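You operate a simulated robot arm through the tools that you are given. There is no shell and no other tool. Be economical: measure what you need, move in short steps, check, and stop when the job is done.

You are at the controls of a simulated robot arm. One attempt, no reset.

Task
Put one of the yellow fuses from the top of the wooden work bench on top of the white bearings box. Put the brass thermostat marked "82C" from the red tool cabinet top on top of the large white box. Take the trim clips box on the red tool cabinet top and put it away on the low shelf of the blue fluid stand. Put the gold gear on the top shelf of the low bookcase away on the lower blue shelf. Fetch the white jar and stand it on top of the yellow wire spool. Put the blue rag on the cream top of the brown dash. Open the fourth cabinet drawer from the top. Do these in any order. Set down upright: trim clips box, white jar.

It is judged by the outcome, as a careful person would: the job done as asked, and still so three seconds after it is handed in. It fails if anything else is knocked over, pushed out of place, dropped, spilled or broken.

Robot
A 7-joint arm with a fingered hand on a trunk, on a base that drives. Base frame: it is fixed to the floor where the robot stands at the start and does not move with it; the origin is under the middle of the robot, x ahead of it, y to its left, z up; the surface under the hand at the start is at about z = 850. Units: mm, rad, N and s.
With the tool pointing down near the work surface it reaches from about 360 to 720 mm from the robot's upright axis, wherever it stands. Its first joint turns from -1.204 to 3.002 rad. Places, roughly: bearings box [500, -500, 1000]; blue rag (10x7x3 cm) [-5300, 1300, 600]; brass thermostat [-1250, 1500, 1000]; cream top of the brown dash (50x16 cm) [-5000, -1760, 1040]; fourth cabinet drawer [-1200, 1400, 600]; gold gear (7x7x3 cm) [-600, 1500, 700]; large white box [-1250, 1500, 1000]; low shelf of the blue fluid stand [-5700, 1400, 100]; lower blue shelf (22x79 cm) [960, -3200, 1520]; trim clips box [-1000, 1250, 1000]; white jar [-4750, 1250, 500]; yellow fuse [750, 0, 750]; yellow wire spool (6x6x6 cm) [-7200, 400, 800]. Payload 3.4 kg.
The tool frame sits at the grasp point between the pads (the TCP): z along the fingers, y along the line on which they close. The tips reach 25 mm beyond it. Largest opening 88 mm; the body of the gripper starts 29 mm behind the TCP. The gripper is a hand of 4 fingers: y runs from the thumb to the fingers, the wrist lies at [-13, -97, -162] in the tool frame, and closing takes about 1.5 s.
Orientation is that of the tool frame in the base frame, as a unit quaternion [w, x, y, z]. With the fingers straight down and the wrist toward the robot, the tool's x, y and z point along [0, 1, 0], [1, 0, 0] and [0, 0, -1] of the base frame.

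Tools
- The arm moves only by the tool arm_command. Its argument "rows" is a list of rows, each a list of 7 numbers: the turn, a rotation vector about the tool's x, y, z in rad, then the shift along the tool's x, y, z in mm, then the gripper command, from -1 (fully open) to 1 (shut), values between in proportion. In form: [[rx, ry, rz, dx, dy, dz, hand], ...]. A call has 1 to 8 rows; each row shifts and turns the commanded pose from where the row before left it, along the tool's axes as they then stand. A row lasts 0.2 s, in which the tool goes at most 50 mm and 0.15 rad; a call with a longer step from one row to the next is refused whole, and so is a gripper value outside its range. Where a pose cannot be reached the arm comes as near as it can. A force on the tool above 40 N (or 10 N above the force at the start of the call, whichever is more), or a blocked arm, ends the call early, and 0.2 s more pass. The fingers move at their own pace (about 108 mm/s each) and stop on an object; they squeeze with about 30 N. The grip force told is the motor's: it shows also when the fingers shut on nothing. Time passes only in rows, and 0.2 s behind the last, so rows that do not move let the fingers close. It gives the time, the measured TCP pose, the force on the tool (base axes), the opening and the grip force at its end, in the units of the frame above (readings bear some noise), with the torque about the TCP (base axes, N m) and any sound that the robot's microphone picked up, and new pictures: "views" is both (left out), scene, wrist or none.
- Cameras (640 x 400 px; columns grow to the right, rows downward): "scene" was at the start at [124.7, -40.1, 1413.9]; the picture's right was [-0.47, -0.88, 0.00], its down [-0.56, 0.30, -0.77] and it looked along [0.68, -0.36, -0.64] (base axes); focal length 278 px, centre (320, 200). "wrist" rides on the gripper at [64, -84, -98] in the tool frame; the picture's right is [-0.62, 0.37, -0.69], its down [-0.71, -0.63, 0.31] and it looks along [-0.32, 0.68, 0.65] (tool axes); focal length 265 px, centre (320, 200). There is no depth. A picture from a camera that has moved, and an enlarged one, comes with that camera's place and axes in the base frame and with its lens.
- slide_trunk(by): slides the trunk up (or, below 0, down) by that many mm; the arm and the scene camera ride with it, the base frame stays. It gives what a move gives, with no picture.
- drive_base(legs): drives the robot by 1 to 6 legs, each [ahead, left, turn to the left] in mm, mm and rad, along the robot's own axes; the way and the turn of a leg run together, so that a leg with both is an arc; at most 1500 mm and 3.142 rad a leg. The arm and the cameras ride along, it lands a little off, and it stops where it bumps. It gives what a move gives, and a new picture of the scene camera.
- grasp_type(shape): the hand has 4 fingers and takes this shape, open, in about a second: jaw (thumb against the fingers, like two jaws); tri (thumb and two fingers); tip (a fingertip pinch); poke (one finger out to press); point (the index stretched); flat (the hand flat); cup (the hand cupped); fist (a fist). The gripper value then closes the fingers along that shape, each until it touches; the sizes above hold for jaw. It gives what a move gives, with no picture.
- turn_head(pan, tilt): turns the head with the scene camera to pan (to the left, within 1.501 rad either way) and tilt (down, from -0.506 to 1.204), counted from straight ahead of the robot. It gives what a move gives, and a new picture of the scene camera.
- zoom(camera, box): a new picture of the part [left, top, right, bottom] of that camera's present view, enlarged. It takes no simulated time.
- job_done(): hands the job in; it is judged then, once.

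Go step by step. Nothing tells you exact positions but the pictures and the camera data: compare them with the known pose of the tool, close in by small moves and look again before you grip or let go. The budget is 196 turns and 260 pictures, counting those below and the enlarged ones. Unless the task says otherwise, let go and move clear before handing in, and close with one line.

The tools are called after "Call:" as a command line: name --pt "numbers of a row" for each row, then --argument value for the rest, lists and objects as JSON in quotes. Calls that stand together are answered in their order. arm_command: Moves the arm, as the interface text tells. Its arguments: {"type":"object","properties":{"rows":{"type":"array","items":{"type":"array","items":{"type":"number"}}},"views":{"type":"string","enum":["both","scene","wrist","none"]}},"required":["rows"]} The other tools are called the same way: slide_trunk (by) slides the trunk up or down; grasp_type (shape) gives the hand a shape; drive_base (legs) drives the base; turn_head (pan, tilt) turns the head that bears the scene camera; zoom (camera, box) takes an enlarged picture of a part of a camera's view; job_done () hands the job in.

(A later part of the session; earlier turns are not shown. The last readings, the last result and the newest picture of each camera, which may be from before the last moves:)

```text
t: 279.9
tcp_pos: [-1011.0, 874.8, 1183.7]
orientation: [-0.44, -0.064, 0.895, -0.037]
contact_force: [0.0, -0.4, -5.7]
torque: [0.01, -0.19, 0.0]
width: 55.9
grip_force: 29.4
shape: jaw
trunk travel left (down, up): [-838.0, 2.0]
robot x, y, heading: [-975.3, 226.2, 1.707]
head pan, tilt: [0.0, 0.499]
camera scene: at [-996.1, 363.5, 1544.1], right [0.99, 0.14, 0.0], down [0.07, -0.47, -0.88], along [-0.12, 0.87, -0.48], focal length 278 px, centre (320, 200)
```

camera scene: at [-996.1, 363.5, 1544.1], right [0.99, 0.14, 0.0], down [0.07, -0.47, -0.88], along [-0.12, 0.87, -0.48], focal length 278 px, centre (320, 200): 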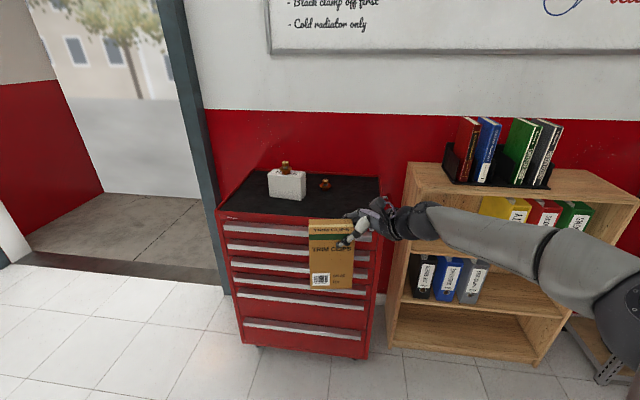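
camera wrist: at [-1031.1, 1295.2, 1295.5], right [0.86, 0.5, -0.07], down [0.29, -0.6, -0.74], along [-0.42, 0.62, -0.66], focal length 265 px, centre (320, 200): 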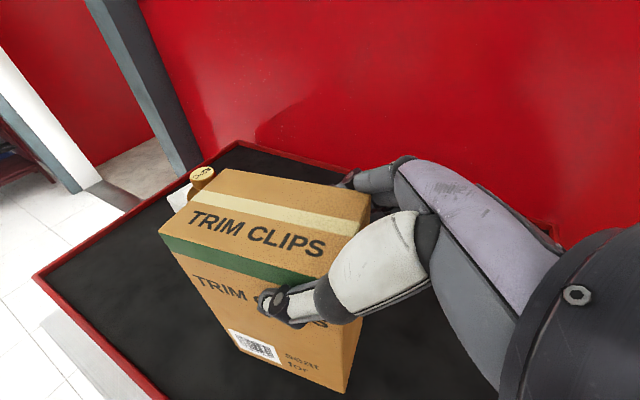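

Now I yaw the tilted hand 90° clockwise in the air (box stays upright).

Call:
arm_command --pt "-0.113 0 0.088 0 0 0 1" --pt "-0.113 0 0.088 0 0 0 1" --pt "-0.113 0 0.088 0 0 0 1" --pt "-0.113 0 0.088 0 0 0 1" --pt "-0.113 0 0.088 0 0 0 1" --pt "-0.113 0 0.088 0 0 0 1" --pt "-0.113 0 0.088 0 0 0 1" --pt "-0.113 0 0.088 0 0 0 1" --views "none"

Call:
arm_command --pt "-0.113 0 0.088 0 0 0 1" --pt "-0.113 0 0.088 0 0 0 1" --pt "-0.113 0 0.088 0 0 0 1" --views "both"

```text
t: 281.7
tcp_pos: [-1013.7, 874.9, 1184.5]
orientation: [-0.383, 0.43, 0.791, 0.205]
contact_force: [0.1, 0.9, -4.2]
torque: [-0.08, -0.09, 0.0]
width: 55.4
grip_force: 29.8
shape: jaw
trunk travel left (down, up): [-838.0, 2.0]
robot x, y, heading: [-980.3, 220.8, 1.707]
head pan, tilt: [0.0, 0.499]
```

```text
t: 282.5
tcp_pos: [-1011.3, 876.7, 1183.1]
orientation: [-0.329, 0.59, 0.68, 0.284]
contact_force: [0.1, -0.5, -4.2]
torque: [-0.12, -0.03, 0.01]
width: 55.2
grip_force: 29.9
shape: jaw
trunk travel left (down, up): [-838.0, 2.0]
robot x, y, heading: [-976.2, 222.4, 1.71]
head pan, tilt: [0.0, 0.499]
camera scene: at [-996.5, 364.2, 1544.0], right [0.99, 0.14, 0.0], down [0.07, -0.48, -0.88], along [-0.12, 0.87, -0.48], focal length 278 px, centre (320, 200)
camera wrist: at [-1087.7, 827.6, 1295.0], right [0.5, -0.87, -0.06], down [-0.6, -0.29, -0.75], along [0.63, 0.4, -0.66], focal length 265 px, centre (320, 200)
```

scene: 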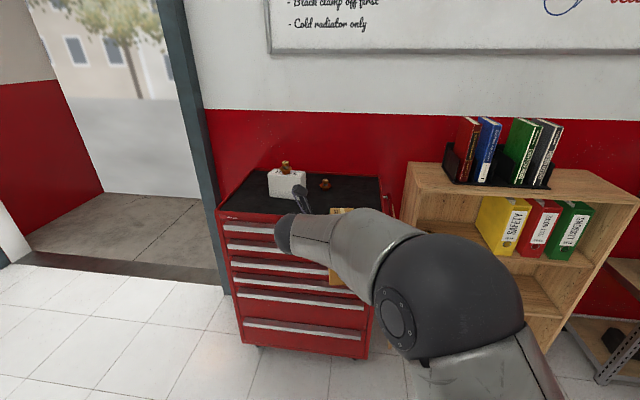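
wrist: 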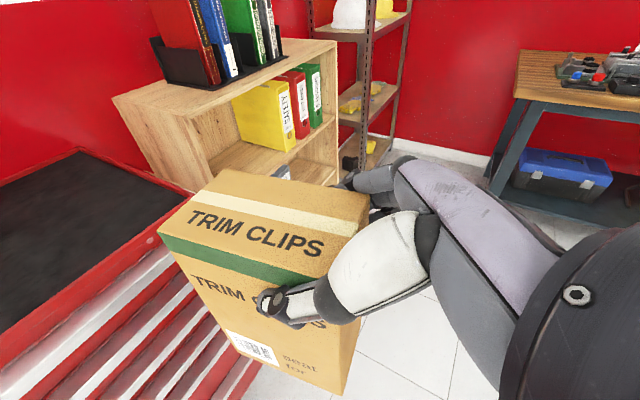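

Box held upright in the right pose. I drive to the fluid stand.

Call:
drive_base --legs '[[0, 0, 1.432], [1500, 0, 0], [1500, 0, 0], [1500, 0, 0], [285, 0, 0], [0, 0, -1.571]]'

Call:
slide_trunk --by -400

Call:
turn_head --pan 0.0 --tilt 0.5

```text
t: 313.1
tcp_pos: [-5715.6, 981.2, 1184.1]
orientation: [-0.304, 0.647, 0.626, 0.312]
contact_force: [0.3, -0.3, -4.1]
torque: [-0.15, -0.01, 0.0]
width: 55.4
grip_force: 29.9
shape: jaw
trunk travel left (down, up): [-838.0, 2.0]
robot x, y, heading: [-5791.6, 330.2, 1.542]
head pan, tilt: [0.0, 0.499]
camera scene: at [-5788.2, 473.6, 1544.1], right [1.0, -0.03, 0.0], down [-0.02, -0.48, -0.88], along [0.03, 0.88, -0.48], focal length 278 px, centre (320, 200)
```

scene: 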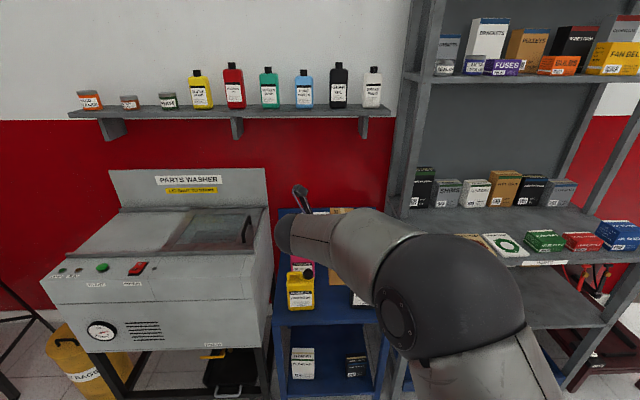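

```text
t: 316.9
tcp_pos: [-5716.3, 979.2, 784.2]
orientation: [-0.305, 0.646, 0.627, 0.31]
contact_force: [-1.4, -0.5, -2.9]
torque: [-0.13, 0.01, 0.02]
width: 55.4
grip_force: 29.6
shape: jaw
trunk travel left (down, up): [-438.0, 402.0]
robot x, y, heading: [-5794.3, 326.9, 1.542]
head pan, tilt: [0.0, 0.499]
```

```text
t: 317.5
tcp_pos: [-5715.1, 979.6, 784.5]
orientation: [-0.304, 0.646, 0.627, 0.31]
contact_force: [0.8, -0.2, -3.8]
torque: [-0.14, -0.01, -0.01]
width: 55.2
grip_force: 29.9
shape: jaw
trunk travel left (down, up): [-438.0, 402.0]
robot x, y, heading: [-5793.1, 330.5, 1.54]
head pan, tilt: [0.0, 0.499]
camera scene: at [-5788.3, 473.3, 1144.1], right [1.0, -0.03, 0.0], down [-0.02, -0.48, -0.88], along [0.03, 0.88, -0.48], focal length 278 px, centre (320, 200)
```

scene: 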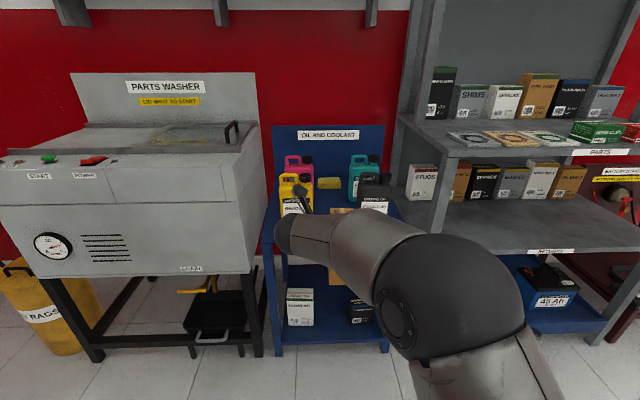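

Call:
slide_trunk --by -400

Call:
drive_base --legs '[[0, 0, 0.03]]'

Call:
zoom --camera "wrist" --box '[0, 0, 640, 400]'

```text
t: 321.3
tcp_pos: [-5716.4, 979.4, 383.4]
orientation: [-0.305, 0.646, 0.627, 0.311]
contact_force: [0.3, 0.1, -4.2]
torque: [-0.12, -0.02, -0.01]
width: 55.6
grip_force: 29.7
shape: jaw
trunk travel left (down, up): [-38.0, 802.0]
robot x, y, heading: [-5790.3, 332.6, 1.537]
head pan, tilt: [0.0, 0.499]
```

```text
t: 322.1
tcp_pos: [-5735.3, 981.0, 385.1]
orientation: [-0.309, 0.636, 0.637, 0.307]
contact_force: [0.8, 0.3, -4.3]
torque: [-0.14, 0.0, 0.03]
width: 55.4
grip_force: 29.8
shape: jaw
trunk travel left (down, up): [-38.0, 802.0]
robot x, y, heading: [-5790.1, 329.9, 1.564]
head pan, tilt: [0.0, 0.499]
camera scene: at [-5792.7, 473.0, 744.1], right [1.0, 0.0, 0.0], down [0.0, -0.48, -0.88], along [0.0, 0.88, -0.48], focal length 278 px, centre (320, 200)
```

scene: 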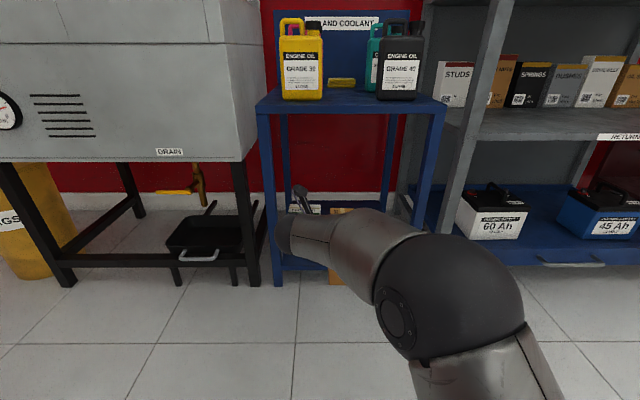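

```text
1.00 times, centred on (320, 200) of wrist (not enlarged: the box is as wide or as high as the picture)
camera zoom: at [-5817.4, 944.7, 495.3], right [0.37, -0.93, -0.06], down [-0.63, -0.21, -0.75], along [0.68, 0.31, -0.66], focal length 265 px, centre (320, 200)
```

zoom: 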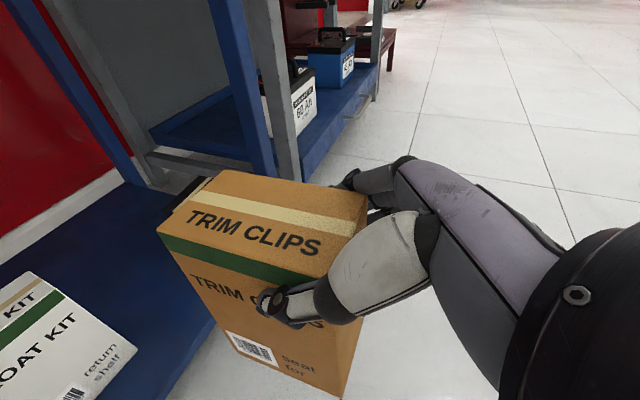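

Call:
zoom --camera "scene" --box '[240, 170, 480, 320]'

```text
2.67 times, centred on (360, 245) of scene
camera zoom: at [-5792.7, 473.0, 744.1], right [1.0, 0.0, 0.0], down [0.0, -0.48, -0.88], along [0.0, 0.88, -0.48], focal length 741 px, centre (213, 80)
```

zoom: 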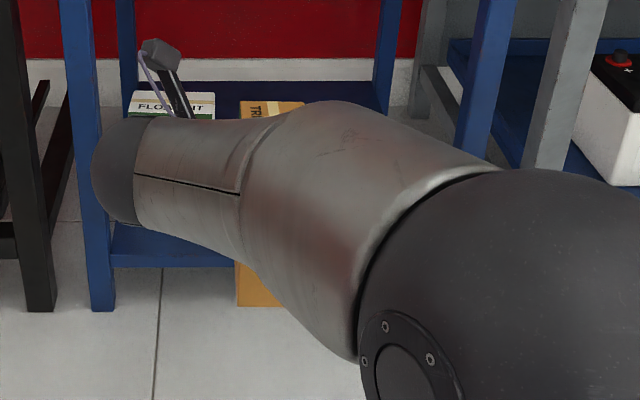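

Low shelf surface is around z 110–150 with a ~165 mm gap between the FLOAT KIT and the black box, centred at x ≈ -5707. I move in partway, aligned.

Call:
drive_base --legs '[[150, -28, 0.007]]'

Call:
zoom --camera "wrist" --box '[0, 0, 640, 400]'

```text
t: 323.5
tcp_pos: [-5712.5, 1130.4, 384.0]
orientation: [-0.31, 0.634, 0.639, 0.305]
contact_force: [-0.2, 0.1, -4.1]
torque: [-0.15, 0.0, -0.03]
width: 55.4
grip_force: 29.9
shape: jaw
trunk travel left (down, up): [-38.0, 802.0]
robot x, y, heading: [-5766.5, 482.2, 1.574]
head pan, tilt: [0.0, 0.499]
camera scene: at [-5765.9, 621.4, 744.1], right [1.0, 0.01, 0.0], down [0.0, -0.48, -0.88], along [0.0, 0.88, -0.48], focal length 278 px, centre (320, 200)
```

scene: 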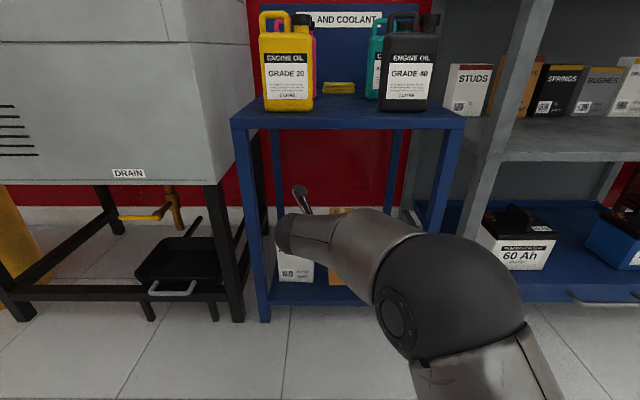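

```text
1.00 times, centred on (320, 200) of wrist (not enlarged: the box is as wide or as high as the picture)
camera zoom: at [-5794.6, 1092.9, 495.3], right [0.38, -0.92, -0.06], down [-0.63, -0.21, -0.75], along [0.68, 0.32, -0.66], focal length 265 px, centre (320, 200)
```

zoom: 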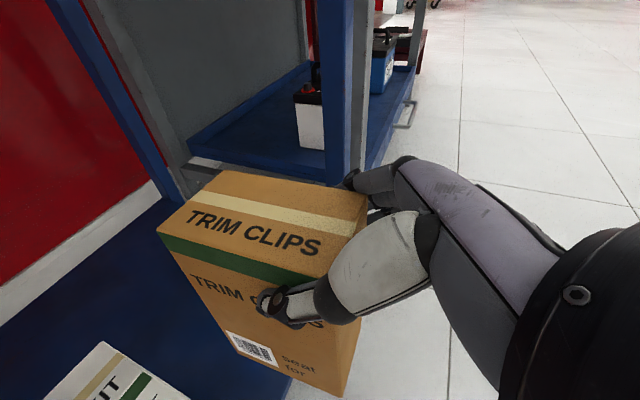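

Call:
drive_base --legs '[[106, -4, 0]]'

Call:
zoom --camera "wrist" --box '[0, 0, 640, 400]'

```text
t: 324.7
tcp_pos: [-5708.2, 1236.7, 383.9]
orientation: [-0.312, 0.634, 0.639, 0.305]
contact_force: [0.1, 0.8, -4.6]
torque: [-0.13, -0.02, 0.03]
width: 55.3
grip_force: 30.7
shape: jaw
trunk travel left (down, up): [-38.0, 802.0]
robot x, y, heading: [-5760.5, 587.8, 1.575]
head pan, tilt: [0.0, 0.499]
camera scene: at [-5762.4, 727.8, 744.1], right [1.0, 0.0, 0.0], down [0.0, -0.48, -0.88], along [0.0, 0.88, -0.48], focal length 278 px, centre (320, 200)
```

scene: 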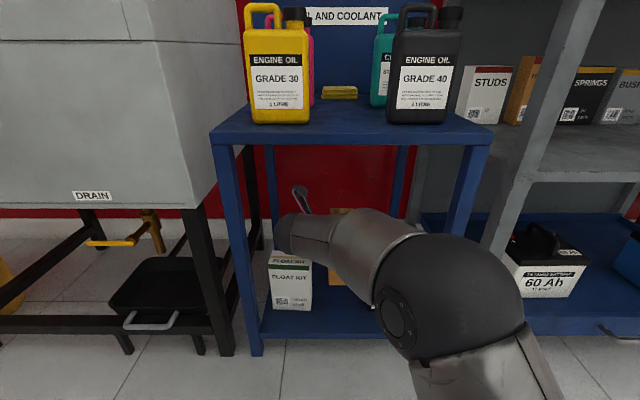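

```text
1.00 times, centred on (320, 200) of wrist (not enlarged: the box is as wide or as high as the picture)
camera zoom: at [-5791.0, 1199.3, 495.3], right [0.38, -0.92, -0.06], down [-0.63, -0.21, -0.75], along [0.68, 0.32, -0.66], focal length 265 px, centre (320, 200)
```

zoom: 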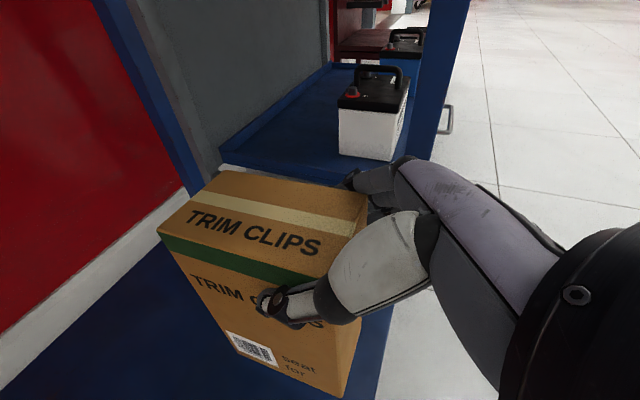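

Clear on both sides. I lower in guarded steps: first 80 mm, then slowly.

Call:
arm_command --pt "0 0 0 -15.7 0 12.4 1" --pt "0 0 0 -15.7 0 12.4 1" --pt "0 0 0 -15.7 0 12.4 1" --pt "0 0 0 -15.7 0 12.4 1" --views "both"

```text
t: 325.7
tcp_pos: [-5708.5, 1234.9, 303.4]
orientation: [-0.31, 0.634, 0.64, 0.305]
contact_force: [0.2, 0.1, -4.1]
torque: [-0.14, 0.0, -0.03]
width: 55.4
grip_force: 29.8
shape: jaw
trunk travel left (down, up): [-38.0, 802.0]
robot x, y, heading: [-5762.1, 585.7, 1.576]
head pan, tilt: [0.0, 0.499]
camera scene: at [-5762.4, 727.8, 744.1], right [1.0, 0.0, 0.0], down [0.0, -0.48, -0.88], along [0.0, 0.88, -0.48], focal length 278 px, centre (320, 200)
camera wrist: at [-5790.9, 1198.9, 414.9], right [0.38, -0.92, -0.06], down [-0.63, -0.21, -0.75], along [0.68, 0.32, -0.66], focal length 265 px, centre (320, 200)
```

scene: 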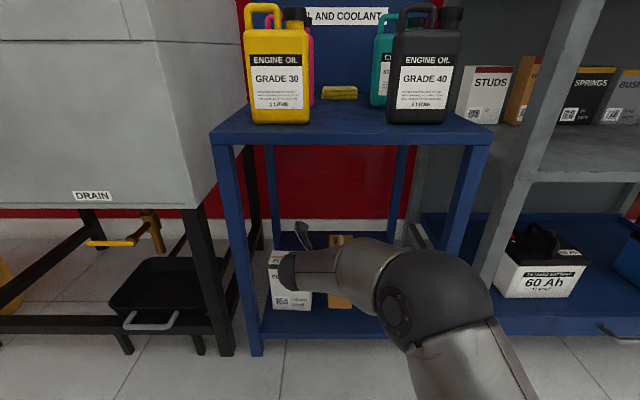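
wrist: 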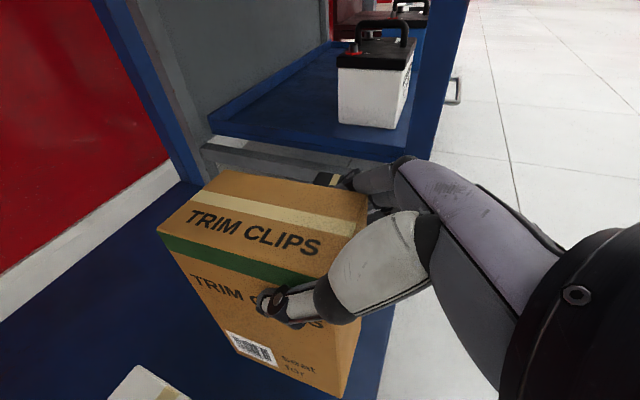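

Call:
arm_command --pt "0 0 0 -11.8 0 9.3 1" --pt "0 0 0 -7.9 0 6.2 1" --pt "0 0 0 -3.9 0 3.1 1" --pt "0 0 0 -2.4 0 1.9 1" --pt "0 0 0 -2.4 0 1.9 1" --pt "0 0 0 -2.4 0 1.9 1" --views "wrist"

```text
t: 327.1
tcp_pos: [-5709.7, 1236.8, 264.9]
orientation: [-0.311, 0.634, 0.639, 0.305]
contact_force: [-0.3, 1.0, -4.8]
torque: [-0.14, -0.02, 0.0]
width: 55.5
grip_force: 29.6
shape: jaw
trunk travel left (down, up): [-38.0, 802.0]
robot x, y, heading: [-5762.9, 583.9, 1.569]
head pan, tilt: [0.0, 0.499]
camera wrist: at [-5791.5, 1199.1, 376.0], right [0.38, -0.92, -0.06], down [-0.63, -0.21, -0.75], along [0.68, 0.32, -0.66], focal length 265 px, centre (320, 200)
```

wrist: 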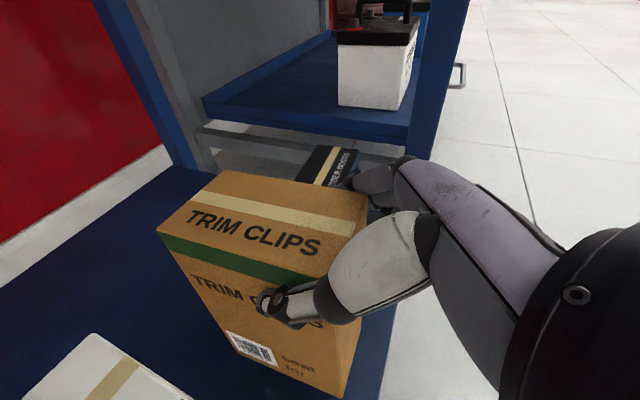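

Call:
arm_command --pt "0 0 0 -2.4 0 1.9 1" --pt "0 0 0 -2.4 0 1.9 1" --pt "0 0 0 -2.4 0 1.9 1" --pt "0 0 0 -2.4 0 1.9 1" --pt "0 0 0 -2.4 0 1.9 1" --views "none"

Call:
arm_command --pt "0 0 0 -2.4 0 1.9 1" --pt "0 0 0 -2.4 0 1.9 1" --views "wrist"

```text
t: 328.3
tcp_pos: [-5708.9, 1236.2, 249.5]
orientation: [-0.309, 0.634, 0.64, 0.305]
contact_force: [0.1, 0.3, -5.2]
torque: [-0.16, -0.03, 0.0]
width: 55.6
grip_force: 29.7
shape: jaw
trunk travel left (down, up): [-38.0, 802.0]
robot x, y, heading: [-5760.4, 590.4, 1.575]
head pan, tilt: [0.0, 0.499]
```

```text
t: 328.9
tcp_pos: [-5709.8, 1237.1, 244.2]
orientation: [-0.311, 0.634, 0.639, 0.305]
contact_force: [-0.7, -1.3, -0.1]
torque: [0.04, -0.09, -0.02]
width: 55.4
grip_force: 30.0
shape: jaw
trunk travel left (down, up): [-38.0, 802.0]
robot x, y, heading: [-5759.0, 586.4, 1.574]
head pan, tilt: [0.0, 0.499]
camera wrist: at [-5791.6, 1199.0, 355.4], right [0.38, -0.92, -0.06], down [-0.63, -0.21, -0.75], along [0.68, 0.32, -0.66], focal length 265 px, centre (320, 200)
```

wrist: 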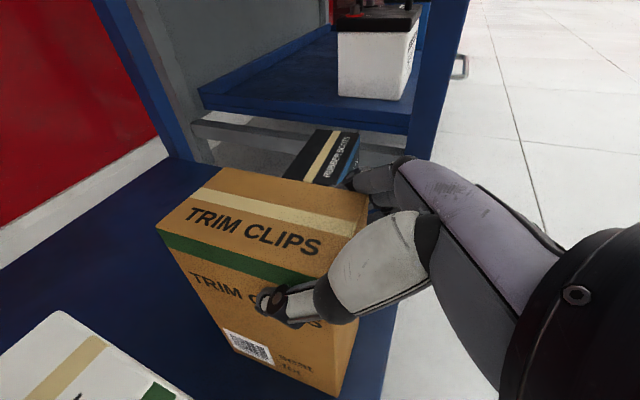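

Contact is starting. A bit more, then check seating before release.

Call:
arm_command --pt "0 0 0 -1.6 0 1.2 1" --pt "0 0 0 -1.6 0 1.2 1" --pt "0 0 0 0 0 0 1" --views "scene"

```text
t: 329.7
tcp_pos: [-5709.7, 1236.7, 242.6]
orientation: [-0.312, 0.633, 0.639, 0.307]
contact_force: [-0.2, -3.5, 11.2]
torque: [0.02, -0.23, 0.01]
width: 55.0
grip_force: 30.2
shape: jaw
trunk travel left (down, up): [-38.0, 802.0]
robot x, y, heading: [-5761.2, 587.3, 1.573]
head pan, tilt: [0.0, 0.499]
camera scene: at [-5762.6, 726.1, 744.6], right [1.0, 0.01, 0.0], down [0.0, -0.48, -0.88], along [0.0, 0.88, -0.48], focal length 278 px, centre (320, 200)
```

scene: 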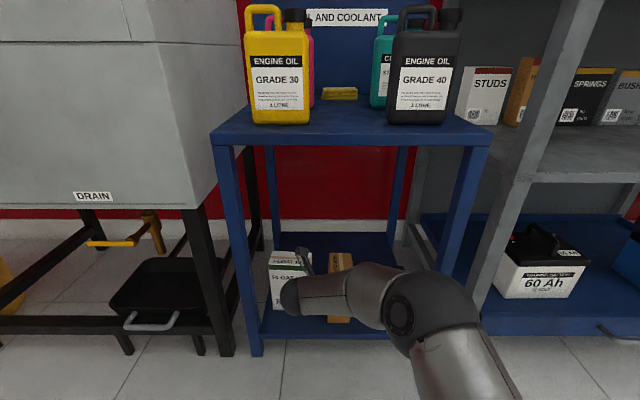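

The box sits on the low shelf. I ease, open, and withdraw along the fingers.

Call:
arm_command --pt "0 0 0 1.6 0 -1.2 1" --pt "0 0 0 0 0 0 0" --pt "0 0 0 0 0 0 -0.7" --pt "0 0 0 0 0 0 -1" --pt "0 0 0 0 0 -15 -1" --pt "0 0 0 0 0 -30 -1" --pt "0 0 0 0 0 -40 -1" --views "wrist"

```text
t: 331.3
tcp_pos: [-5709.6, 1169.2, 294.4]
orientation: [-0.311, 0.634, 0.639, 0.305]
contact_force: [-0.8, -0.1, 0.8]
torque: [0.02, 0.01, -0.02]
width: 87.9
grip_force: 0.2
shape: jaw
trunk travel left (down, up): [-38.0, 802.0]
robot x, y, heading: [-5759.6, 585.0, 1.571]
head pan, tilt: [0.0, 0.499]
camera wrist: at [-5791.0, 1131.8, 405.9], right [0.38, -0.92, -0.06], down [-0.63, -0.21, -0.75], along [0.68, 0.32, -0.66], focal length 265 px, centre (320, 200)
```

wrist: 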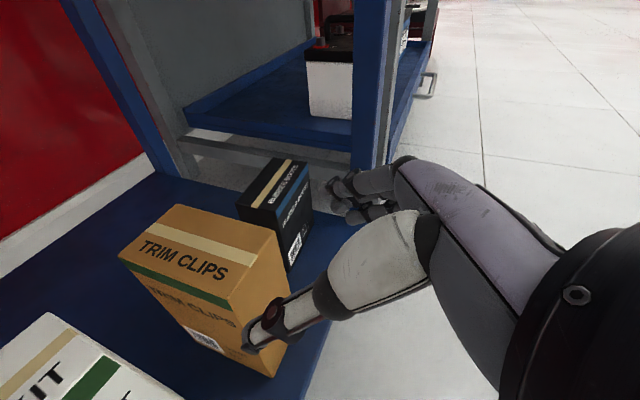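

Trim clips box stands upright on the low shelf. I back out.

Call:
drive_base --legs '[[-400, 0, 0]]'

Call:
slide_trunk --by 400

Call:
zoom --camera "scene" --box '[200, 150, 440, 300]'

```text
t: 333.8
tcp_pos: [-5706.5, 771.6, 295.5]
orientation: [-0.311, 0.633, 0.639, 0.305]
contact_force: [-0.1, 0.0, -0.8]
torque: [0.0, 0.01, 0.01]
width: 88.1
grip_force: 0.2
shape: jaw
trunk travel left (down, up): [-38.0, 802.0]
robot x, y, heading: [-5760.6, 188.1, 1.571]
head pan, tilt: [0.0, 0.499]
camera scene: at [-5760.5, 328.7, 744.2], right [1.0, 0.0, 0.0], down [0.0, -0.48, -0.88], along [0.0, 0.88, -0.48], focal length 278 px, centre (320, 200)
```

scene: 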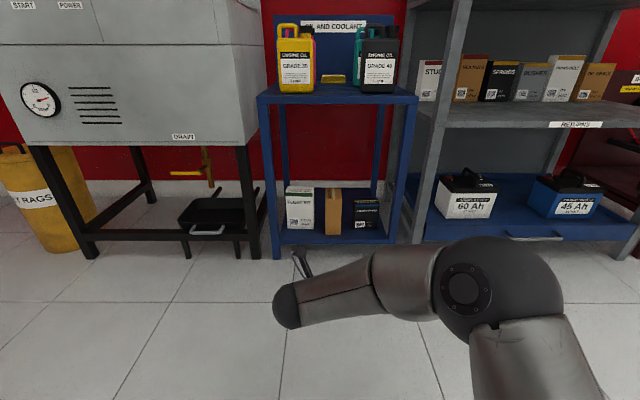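

```text
t: 337.6
tcp_pos: [-5705.4, 770.7, 696.8]
orientation: [-0.311, 0.633, 0.64, 0.305]
contact_force: [0.1, 0.6, -0.8]
torque: [0.03, 0.03, 0.0]
width: 87.9
grip_force: 0.2
shape: jaw
trunk travel left (down, up): [-438.0, 402.0]
robot x, y, heading: [-5760.1, 187.1, 1.576]
head pan, tilt: [0.0, 0.499]
```

```text
2.67 times, centred on (320, 225) of scene
camera zoom: at [-5760.5, 328.7, 1144.2], right [1.0, 0.0, 0.0], down [0.0, -0.48, -0.88], along [0.0, 0.88, -0.48], focal length 741 px, centre (320, 133)
```

zoom: 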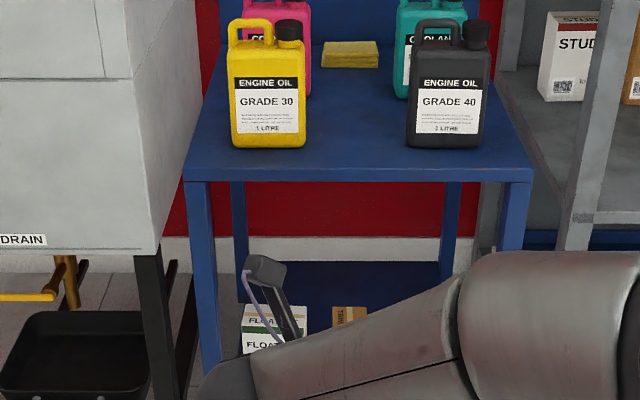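

All good. Now I unwind the wrist in the proper order (unyaw while tilted, then untilt) here in free space.

Call:
arm_command --pt "0.113 0 -0.088 0 0 0 -1" --pt "0.113 0 -0.088 0 0 0 -1" --pt "0.113 0 -0.088 0 0 0 -1" --pt "0.113 0 -0.088 0 0 0 -1" --pt "0.113 0 -0.088 0 0 0 -1" --pt "0.113 0 -0.088 0 0 0 -1" --pt "0.113 0 -0.088 0 0 0 -1" --pt "0.113 0 -0.088 0 0 0 -1" --views "none"

Call:
arm_command --pt "0.113 0 -0.088 0 0 0 -1" --pt "0.113 0 -0.088 0 0 0 -1" --pt "0.113 0 -0.088 0 0 0 -1" --pt "0 -0.15 0 0 0 0 -1" --pt "0 -0.15 0 0 0 0 -1" --pt "0 -0.15 0 0 0 0 -1" --pt "0 -0.15 0 0 0 0 -1" --views "none"

Call:
arm_command --pt "0 -0.15 0 0 0 0 -1" --pt "0 -0.15 0 0 0 0 -1" --pt "0 0 0 -45 0 0 -1" --pt "0 0 0 -45 0 0 -1" --pt "0 0 0 -45 0 0 -1" --pt "0 0 0 -45 0 0 -1" --pt "0 0 0 -45 0 0 -1" --views "none"

```text
t: 339.4
tcp_pos: [-5706.5, 770.8, 693.9]
orientation: [-0.43, 0.187, 0.879, 0.086]
contact_force: [0.2, 0.3, -0.7]
torque: [0.0, -0.02, 0.0]
width: 87.8
grip_force: 0.0
shape: jaw
trunk travel left (down, up): [-438.0, 402.0]
robot x, y, heading: [-5759.1, 184.9, 1.577]
head pan, tilt: [0.0, 0.499]
```

```text
t: 341.0
tcp_pos: [-5707.7, 771.4, 694.7]
orientation: [-0.155, -0.005, 0.988, -0.006]
contact_force: [0.3, 0.4, -0.2]
torque: [0.01, 0.02, 0.04]
width: 87.7
grip_force: 0.0
shape: jaw
trunk travel left (down, up): [-438.0, 402.0]
robot x, y, heading: [-5760.0, 181.7, 1.572]
head pan, tilt: [0.0, 0.499]
```

```text
t: 342.6
tcp_pos: [-5482.3, 775.7, 692.2]
orientation: [-0.006, -0.007, 1.0, -0.004]
contact_force: [0.9, 0.2, 0.5]
torque: [0.02, 0.01, 0.01]
width: 88.1
grip_force: 0.1
shape: jaw
trunk travel left (down, up): [-438.0, 402.0]
robot x, y, heading: [-5761.6, 183.3, 1.576]
head pan, tilt: [0.0, 0.499]
```

Call:
drive_base --legs '[[0, 0, -1.576], [1500, 0, 0], [1500, 0, 0], [1500, 0, 0], [400, 0, 0]]'

Call:
slide_trunk --by 400

Call:
turn_head --pan -0.95 --tilt 0.05

```text
t: 370.0
tcp_pos: [-279.5, -182.5, 691.8]
orientation: [-0.007, 0.714, 0.7, 0.001]
contact_force: [0.1, -0.2, 1.1]
torque: [0.02, 0.02, -0.03]
width: 88.0
grip_force: 0.1
shape: jaw
trunk travel left (down, up): [-438.0, 402.0]
robot x, y, heading: [-859.5, 115.1, -0.028]
head pan, tilt: [0.0, 0.499]
camera scene: at [-717.1, 108.5, 1144.2], right [-0.03, -1.0, 0.0], down [-0.48, 0.01, -0.88], along [0.88, -0.02, -0.48], focal length 278 px, centre (320, 200)
```

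scene: 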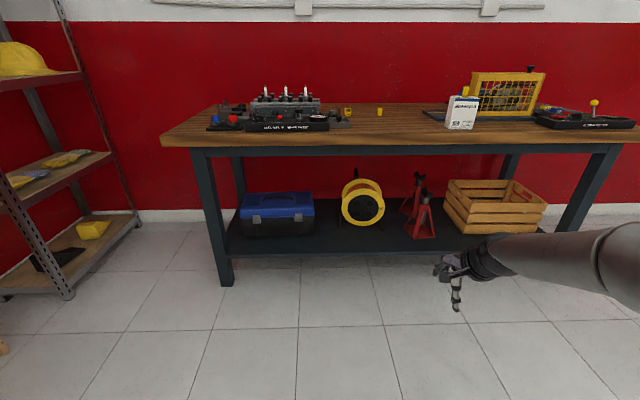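

```text
t: 373.9
tcp_pos: [-280.9, -182.0, 1091.2]
orientation: [-0.008, 0.714, 0.7, 0.002]
contact_force: [1.0, -0.4, 0.7]
torque: [-0.02, 0.01, 0.03]
width: 88.0
grip_force: 0.1
shape: jaw
trunk travel left (down, up): [-838.0, 2.0]
robot x, y, heading: [-858.1, 111.8, -0.032]
head pan, tilt: [0.0, 0.499]
```

```text
t: 375.1
tcp_pos: [-280.3, -182.7, 1092.0]
orientation: [-0.007, 0.714, 0.7, 0.001]
contact_force: [-0.5, 0.5, 0.2]
torque: [-0.02, 0.03, 0.01]
width: 88.0
grip_force: 0.0
shape: jaw
trunk travel left (down, up): [-838.0, 2.0]
robot x, y, heading: [-860.4, 113.2, -0.026]
head pan, tilt: [-0.949, 0.051]
camera scene: at [-757.3, 35.5, 1585.7], right [-0.83, -0.56, 0.0], down [-0.03, 0.04, -1.0], along [0.56, -0.83, -0.05], focal length 278 px, centre (320, 200)
```

scene: 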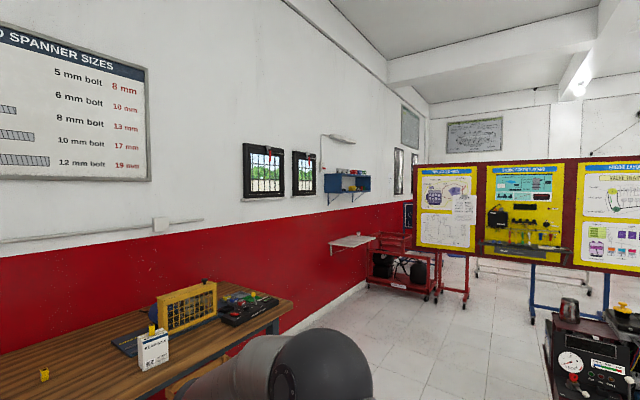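

Call:
zoom --camera "scene" --box '[300, 150, 420, 300]'

Call:
zoom --camera "scene" --box '[310, 160, 390, 210]'

```text
2.67 times, centred on (360, 225) of scene
camera zoom: at [-757.3, 35.5, 1585.7], right [-0.83, -0.56, 0.0], down [-0.03, 0.04, -1.0], along [0.56, -0.83, -0.05], focal length 741 px, centre (213, 133)
```

zoom: 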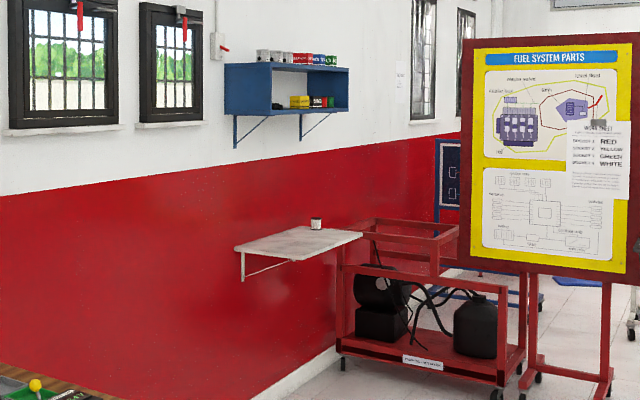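

```text
8.00 times, centred on (350, 185) of scene
camera zoom: at [-757.3, 35.5, 1585.7], right [-0.83, -0.56, 0.0], down [-0.03, 0.04, -1.0], along [0.56, -0.83, -0.05], focal length 2224 px, centre (80, 320)
```

zoom: 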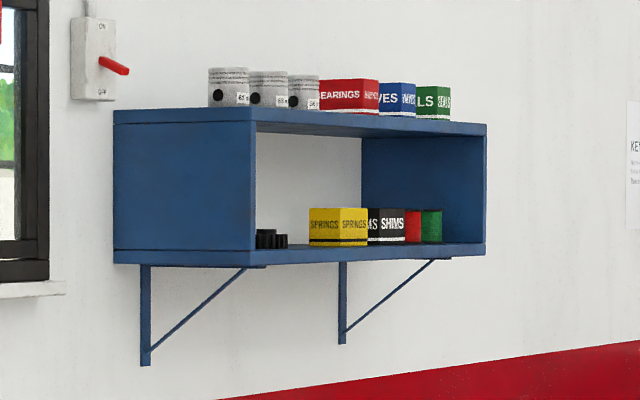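

The lower blue shelf is a wall box open toward -x, z ≈ 1520 with about 210 mm headroom. I check how wide the "tri" shape opens, for gripping the flat gear with a tilted hand.

Call:
grasp_type --shape "tri"

Call:
arm_command --pt "0 0 0 0 0 0 -1" --pt "0 0 0 0 0 0 -1" --views "wrist"

```text
t: 376.0
tcp_pos: [-279.9, -182.7, 1092.4]
orientation: [-0.008, 0.713, 0.701, 0.001]
contact_force: [0.3, -0.3, -0.3]
torque: [0.02, 0.01, -0.02]
width: 88.0
grip_force: 0.0
shape: tri
trunk travel left (down, up): [-838.0, 2.0]
robot x, y, heading: [-857.6, 112.5, -0.028]
head pan, tilt: [-0.949, 0.051]
```

```text
t: 376.6
tcp_pos: [-279.4, -182.8, 1092.1]
orientation: [-0.007, 0.714, 0.7, 0.001]
contact_force: [-0.5, 0.5, -1.1]
torque: [0.0, 0.03, 0.0]
width: 88.0
grip_force: 0.1
shape: tri
trunk travel left (down, up): [-838.0, 2.0]
robot x, y, heading: [-860.4, 111.6, -0.032]
head pan, tilt: [-0.949, 0.051]
camera wrist: at [-360.7, -117.6, 1190.7], right [0.36, -0.64, 0.68], down [-0.65, -0.7, -0.31], along [0.67, -0.33, -0.66], focal length 265 px, centre (320, 200)
```

wrist: 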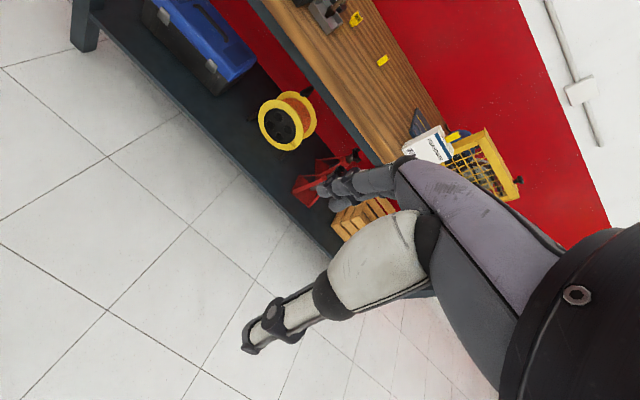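

"Tri" opens the same 88 mm with only thumb and two fingers – good for the flat gear. I re-form the tilted pose (0.6 rad) with the yaw done while tilted.

Call:
arm_command --pt "0 0 0 43 0 0 -1" --pt "0 0 0 43 0 0 -1" --pt "0 0 0 43 0 0 -1" --pt "0 0 0 43 0 0 -1" --pt "0 0 0 43 0 0 -1" --pt "0 0 0 43 0 0 -1" --pt "0 0 0 43 0 0 -1" --views "none"

Call:
arm_command --pt "0 0.15 0 0 0 0 -1" --pt "0 0.15 0 0 0 0 -1" --pt "0 0.15 0 0 0 0 -1" --pt "0 0.15 0 0 0 0 -1" --pt "-0.081 0 0.118 0 0 0 -1" --pt "-0.081 0 0.118 0 0 0 -1" --pt "-0.081 0 0.118 0 0 0 -1" --pt "-0.081 0 0.118 0 0 0 -1" --views "none"

Call:
arm_command --pt "-0.081 0 0.118 0 0 0 -1" --pt "-0.081 0 0.118 0 0 0 -1" --pt "-0.081 0 0.118 0 0 0 -1" --pt "-0.081 0 0.118 0 0 0 -1" --pt "-0.081 0 0.118 0 0 0 -1" --pt "-0.081 0 0.118 0 0 0 -1" --pt "-0.081 0 0.118 0 0 0 -1" --views "none"

```text
t: 378.2
tcp_pos: [-267.2, 100.5, 1104.7]
orientation: [-0.03, 0.73, 0.682, 0.023]
contact_force: [0.8, 1.1, 0.1]
torque: [0.02, 0.0, -0.02]
width: 88.0
grip_force: 0.0
shape: tri
trunk travel left (down, up): [-838.0, 2.0]
robot x, y, heading: [-861.0, 114.9, -0.027]
head pan, tilt: [-0.949, 0.051]
```

```text
t: 380.0
tcp_pos: [-271.4, 110.8, 1101.6]
orientation: [-0.154, 0.846, 0.433, 0.27]
contact_force: [-0.9, 0.1, -0.4]
torque: [-0.03, 0.01, -0.04]
width: 87.8
grip_force: 0.1
shape: tri
trunk travel left (down, up): [-838.0, 2.0]
robot x, y, heading: [-858.0, 110.5, -0.027]
head pan, tilt: [-0.949, 0.051]
```

```text
t: 381.6
tcp_pos: [-274.2, 118.4, 1096.1]
orientation: [-0.002, 0.956, -0.013, 0.292]
contact_force: [0.6, 0.0, -1.0]
torque: [-0.03, 0.0, 0.0]
width: 87.9
grip_force: 0.1
shape: tri
trunk travel left (down, up): [-838.0, 2.0]
robot x, y, heading: [-856.9, 111.2, -0.028]
head pan, tilt: [-0.949, 0.051]
```

Call:
drive_base --legs '[[0, 0, 1.599], [560, -267, 0]]'

Call:
slide_trunk --by -320

Call:
turn_head --pan 0.0 --tilt 0.4

Call:
zoom --camera "wrist" --box '[0, 0, 640, 400]'

```text
t: 388.9
tcp_pos: [-607.6, 1252.3, 1096.2]
orientation: [-0.211, 0.676, 0.676, 0.203]
contact_force: [0.1, 0.2, -0.5]
torque: [0.01, 0.0, -0.02]
width: 88.2
grip_force: 0.1
shape: tri
trunk travel left (down, up): [-838.0, 2.0]
robot x, y, heading: [-590.8, 674.3, 1.564]
head pan, tilt: [-0.949, 0.051]
camera scene: at [-513.7, 773.7, 1585.8], right [0.58, -0.82, 0.0], down [-0.04, -0.03, -1.0], along [0.81, 0.58, -0.05], focal length 278 px, centre (320, 200)
```

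scene: 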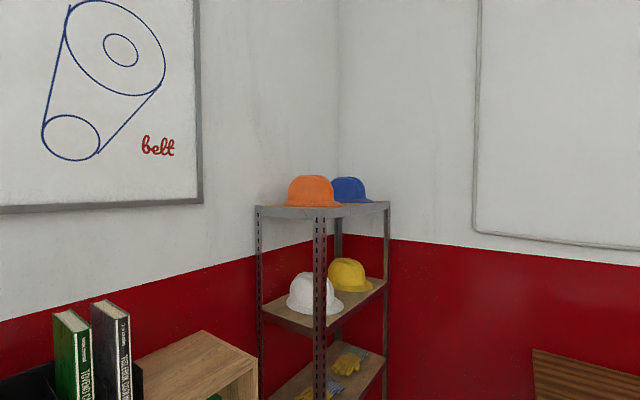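

```text
t: 392.1
tcp_pos: [-607.7, 1254.5, 776.7]
orientation: [-0.212, 0.677, 0.675, 0.203]
contact_force: [0.6, -0.1, 0.6]
torque: [0.02, 0.0, 0.01]
width: 88.1
grip_force: 0.2
shape: tri
trunk travel left (down, up): [-518.0, 322.0]
robot x, y, heading: [-589.5, 672.8, 1.568]
head pan, tilt: [-0.949, 0.051]
```

```text
t: 393.3
tcp_pos: [-608.2, 1254.2, 775.9]
orientation: [-0.211, 0.677, 0.675, 0.203]
contact_force: [-0.5, -0.3, -0.7]
torque: [0.06, 0.02, 0.01]
width: 87.9
grip_force: 0.0
shape: tri
trunk travel left (down, up): [-518.0, 322.0]
robot x, y, heading: [-593.4, 670.5, 1.569]
head pan, tilt: [0.0, 0.4]
camera scene: at [-587.7, 813.6, 1233.4], right [1.0, -0.01, 0.0], down [0.0, -0.39, -0.92], along [0.01, 0.92, -0.39], focal length 278 px, centre (320, 200)
```

scene: 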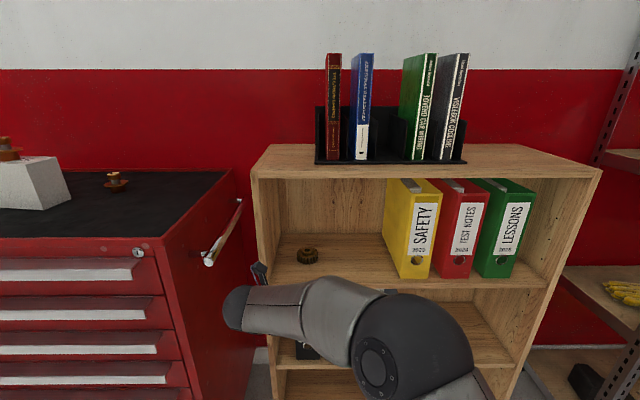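

```text
1.00 times, centred on (320, 200) of wrist (not enlarged: the box is as wide or as high as the picture)
camera zoom: at [-689.0, 1252.6, 893.3], right [0.37, -0.9, 0.22], down [-0.64, -0.42, -0.64], along [0.68, 0.1, -0.73], focal length 265 px, centre (320, 200)
```

zoom: 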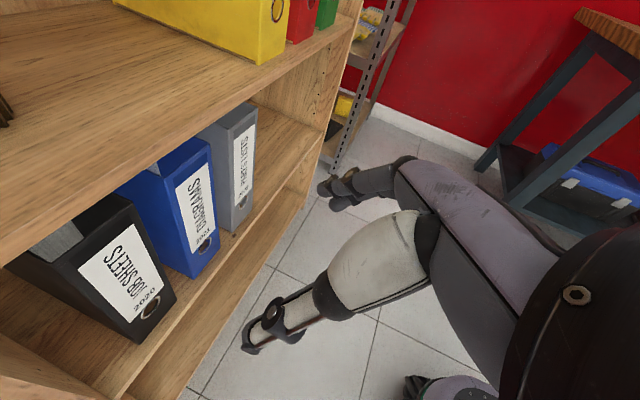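

Call:
zoom --camera "scene" --box '[240, 210, 400, 310]'

```text
4.00 times, centred on (320, 260) of scene
camera zoom: at [-587.7, 813.6, 1233.4], right [1.0, -0.01, 0.0], down [0.0, -0.39, -0.92], along [0.01, 0.92, -0.39], focal length 1112 px, centre (320, -40)
```

zoom: 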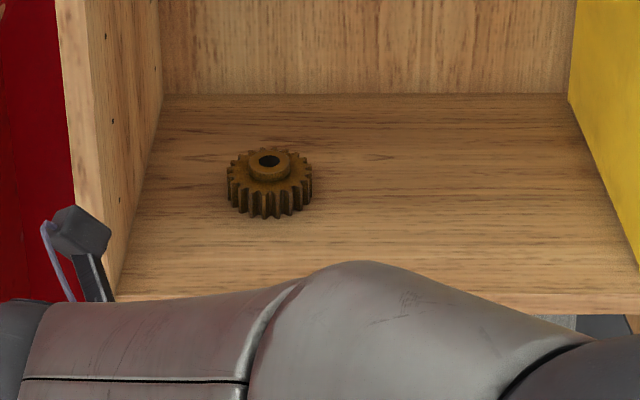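

The gear is at about (-626, 1572) on shelf z ≈ 704, close to the left side panel, so I yaw the hand back to ~45° so that the wrist lies straight behind the gear.

Call:
arm_command --pt "0.081 0 -0.118 0 0 0 -1" --pt "0.081 0 -0.118 0 0 0 -1" --pt "0.081 0 -0.118 0 0 0 -1" --pt "0.081 0 -0.118 0 0 0 -1" --pt "0.081 0 -0.118 0 0 0 -1" --pt "0.025 0 -0.036 0 0 0 -1" --views "both"

```text
t: 394.7
tcp_pos: [-608.5, 1253.3, 774.8]
orientation: [-0.275, 0.377, 0.878, 0.11]
contact_force: [0.2, -0.2, -1.1]
torque: [-0.04, 0.0, 0.01]
width: 87.8
grip_force: 0.1
shape: tri
trunk travel left (down, up): [-518.0, 322.0]
robot x, y, heading: [-591.2, 671.4, 1.568]
head pan, tilt: [0.0, 0.4]
camera scene: at [-587.7, 813.5, 1233.4], right [1.0, 0.0, 0.0], down [0.0, -0.39, -0.92], along [0.0, 0.92, -0.39], focal length 278 px, centre (320, 200)
camera wrist: at [-664.1, 1195.6, 893.8], right [0.89, -0.4, 0.21], down [-0.17, -0.74, -0.65], along [0.42, 0.54, -0.73], focal length 265 px, centre (320, 200)
```

scene: 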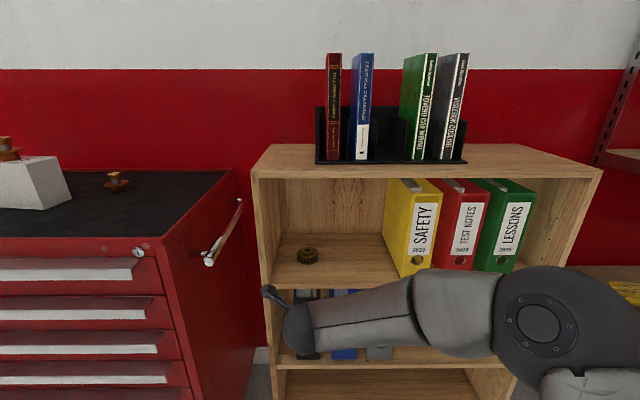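
wrist: 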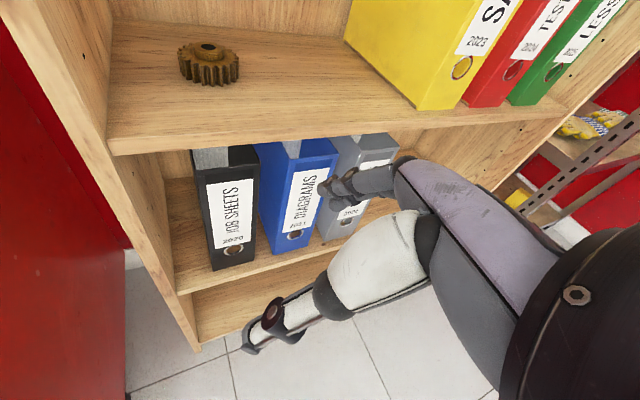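

Gear confirmed near (-622, 1575). I extend the arm ahead first so the forearm points more forward, then look.

Call:
slide_trunk --by 12

Call:
arm_command --pt "0 0 0 24 27.6 16 -1" --pt "0 0 0 24 27.6 16 -1" --pt "0 0 0 24 27.6 16 -1" --views "both"

```text
t: 395.3
tcp_pos: [-607.7, 1254.5, 787.7]
orientation: [-0.275, 0.378, 0.877, 0.111]
contact_force: [0.3, -0.1, 0.2]
torque: [0.04, 0.04, -0.04]
width: 87.6
grip_force: 0.0
shape: tri
trunk travel left (down, up): [-530.0, 310.0]
robot x, y, heading: [-587.9, 669.0, 1.559]
head pan, tilt: [0.0, 0.4]
```

```text
t: 396.1
tcp_pos: [-606.4, 1374.0, 787.0]
orientation: [-0.276, 0.378, 0.877, 0.111]
contact_force: [-1.0, 0.1, -0.3]
torque: [-0.02, 0.03, 0.0]
width: 87.9
grip_force: 0.1
shape: tri
trunk travel left (down, up): [-530.0, 310.0]
robot x, y, heading: [-588.9, 670.6, 1.572]
head pan, tilt: [0.0, 0.4]
camera scene: at [-587.9, 814.4, 1245.3], right [1.0, 0.0, 0.0], down [0.0, -0.39, -0.92], along [0.0, 0.92, -0.39], focal length 278 px, centre (320, 200)
camera wrist: at [-664.0, 1316.6, 905.2], right [0.89, -0.4, 0.21], down [-0.17, -0.74, -0.65], along [0.42, 0.54, -0.73], focal length 265 px, centre (320, 200)
```

scene: 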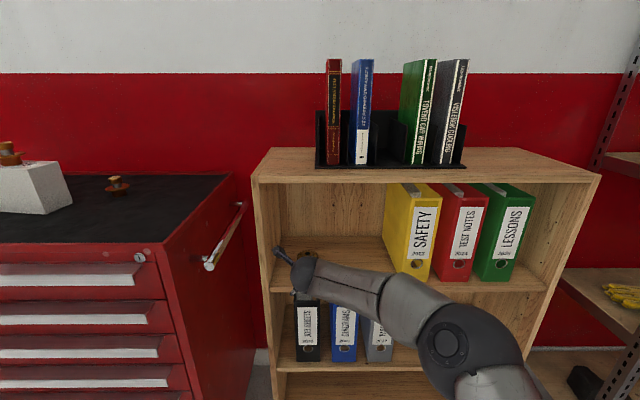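
wrist: 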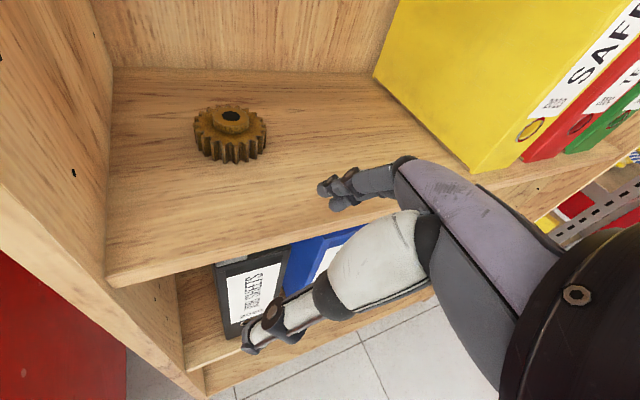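

Call:
drive_base --legs '[[125, 13, 0]]'

Call:
zoom --camera "wrist" --box '[0, 0, 640, 400]'

```text
t: 397.4
tcp_pos: [-619.6, 1499.3, 787.9]
orientation: [-0.275, 0.379, 0.877, 0.111]
contact_force: [0.2, 0.3, -0.3]
torque: [0.03, -0.02, 0.01]
width: 88.0
grip_force: 0.1
shape: tri
trunk travel left (down, up): [-530.0, 310.0]
robot x, y, heading: [-602.4, 795.7, 1.565]
head pan, tilt: [0.0, 0.4]
camera scene: at [-600.1, 940.0, 1245.2], right [1.0, -0.01, 0.0], down [0.0, -0.39, -0.92], along [0.01, 0.92, -0.39], focal length 278 px, centre (320, 200)
```

scene: 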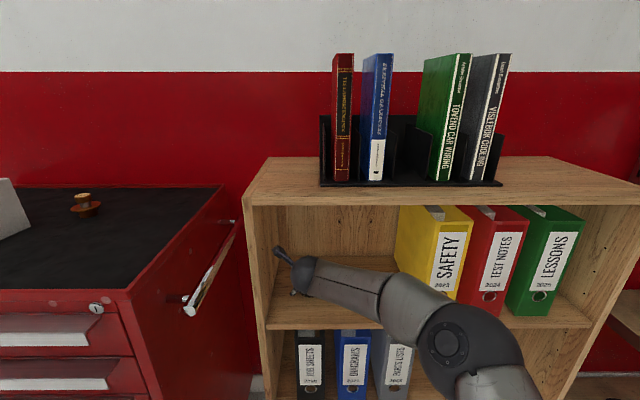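

```text
1.00 times, centred on (320, 200) of wrist (not enlarged: the box is as wide or as high as the picture)
camera zoom: at [-675.6, 1442.0, 905.3], right [0.89, -0.4, 0.21], down [-0.18, -0.74, -0.65], along [0.42, 0.54, -0.73], focal length 265 px, centre (320, 200)
```

zoom: 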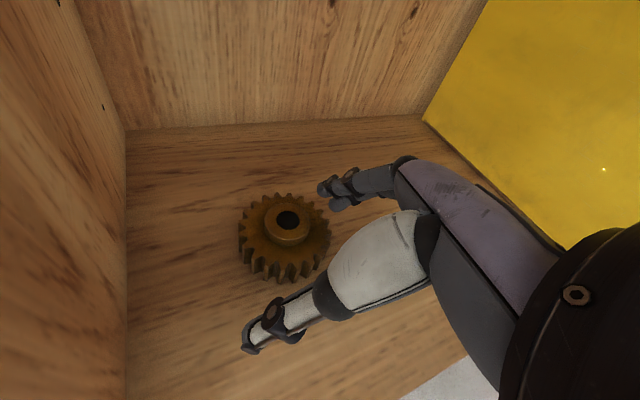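

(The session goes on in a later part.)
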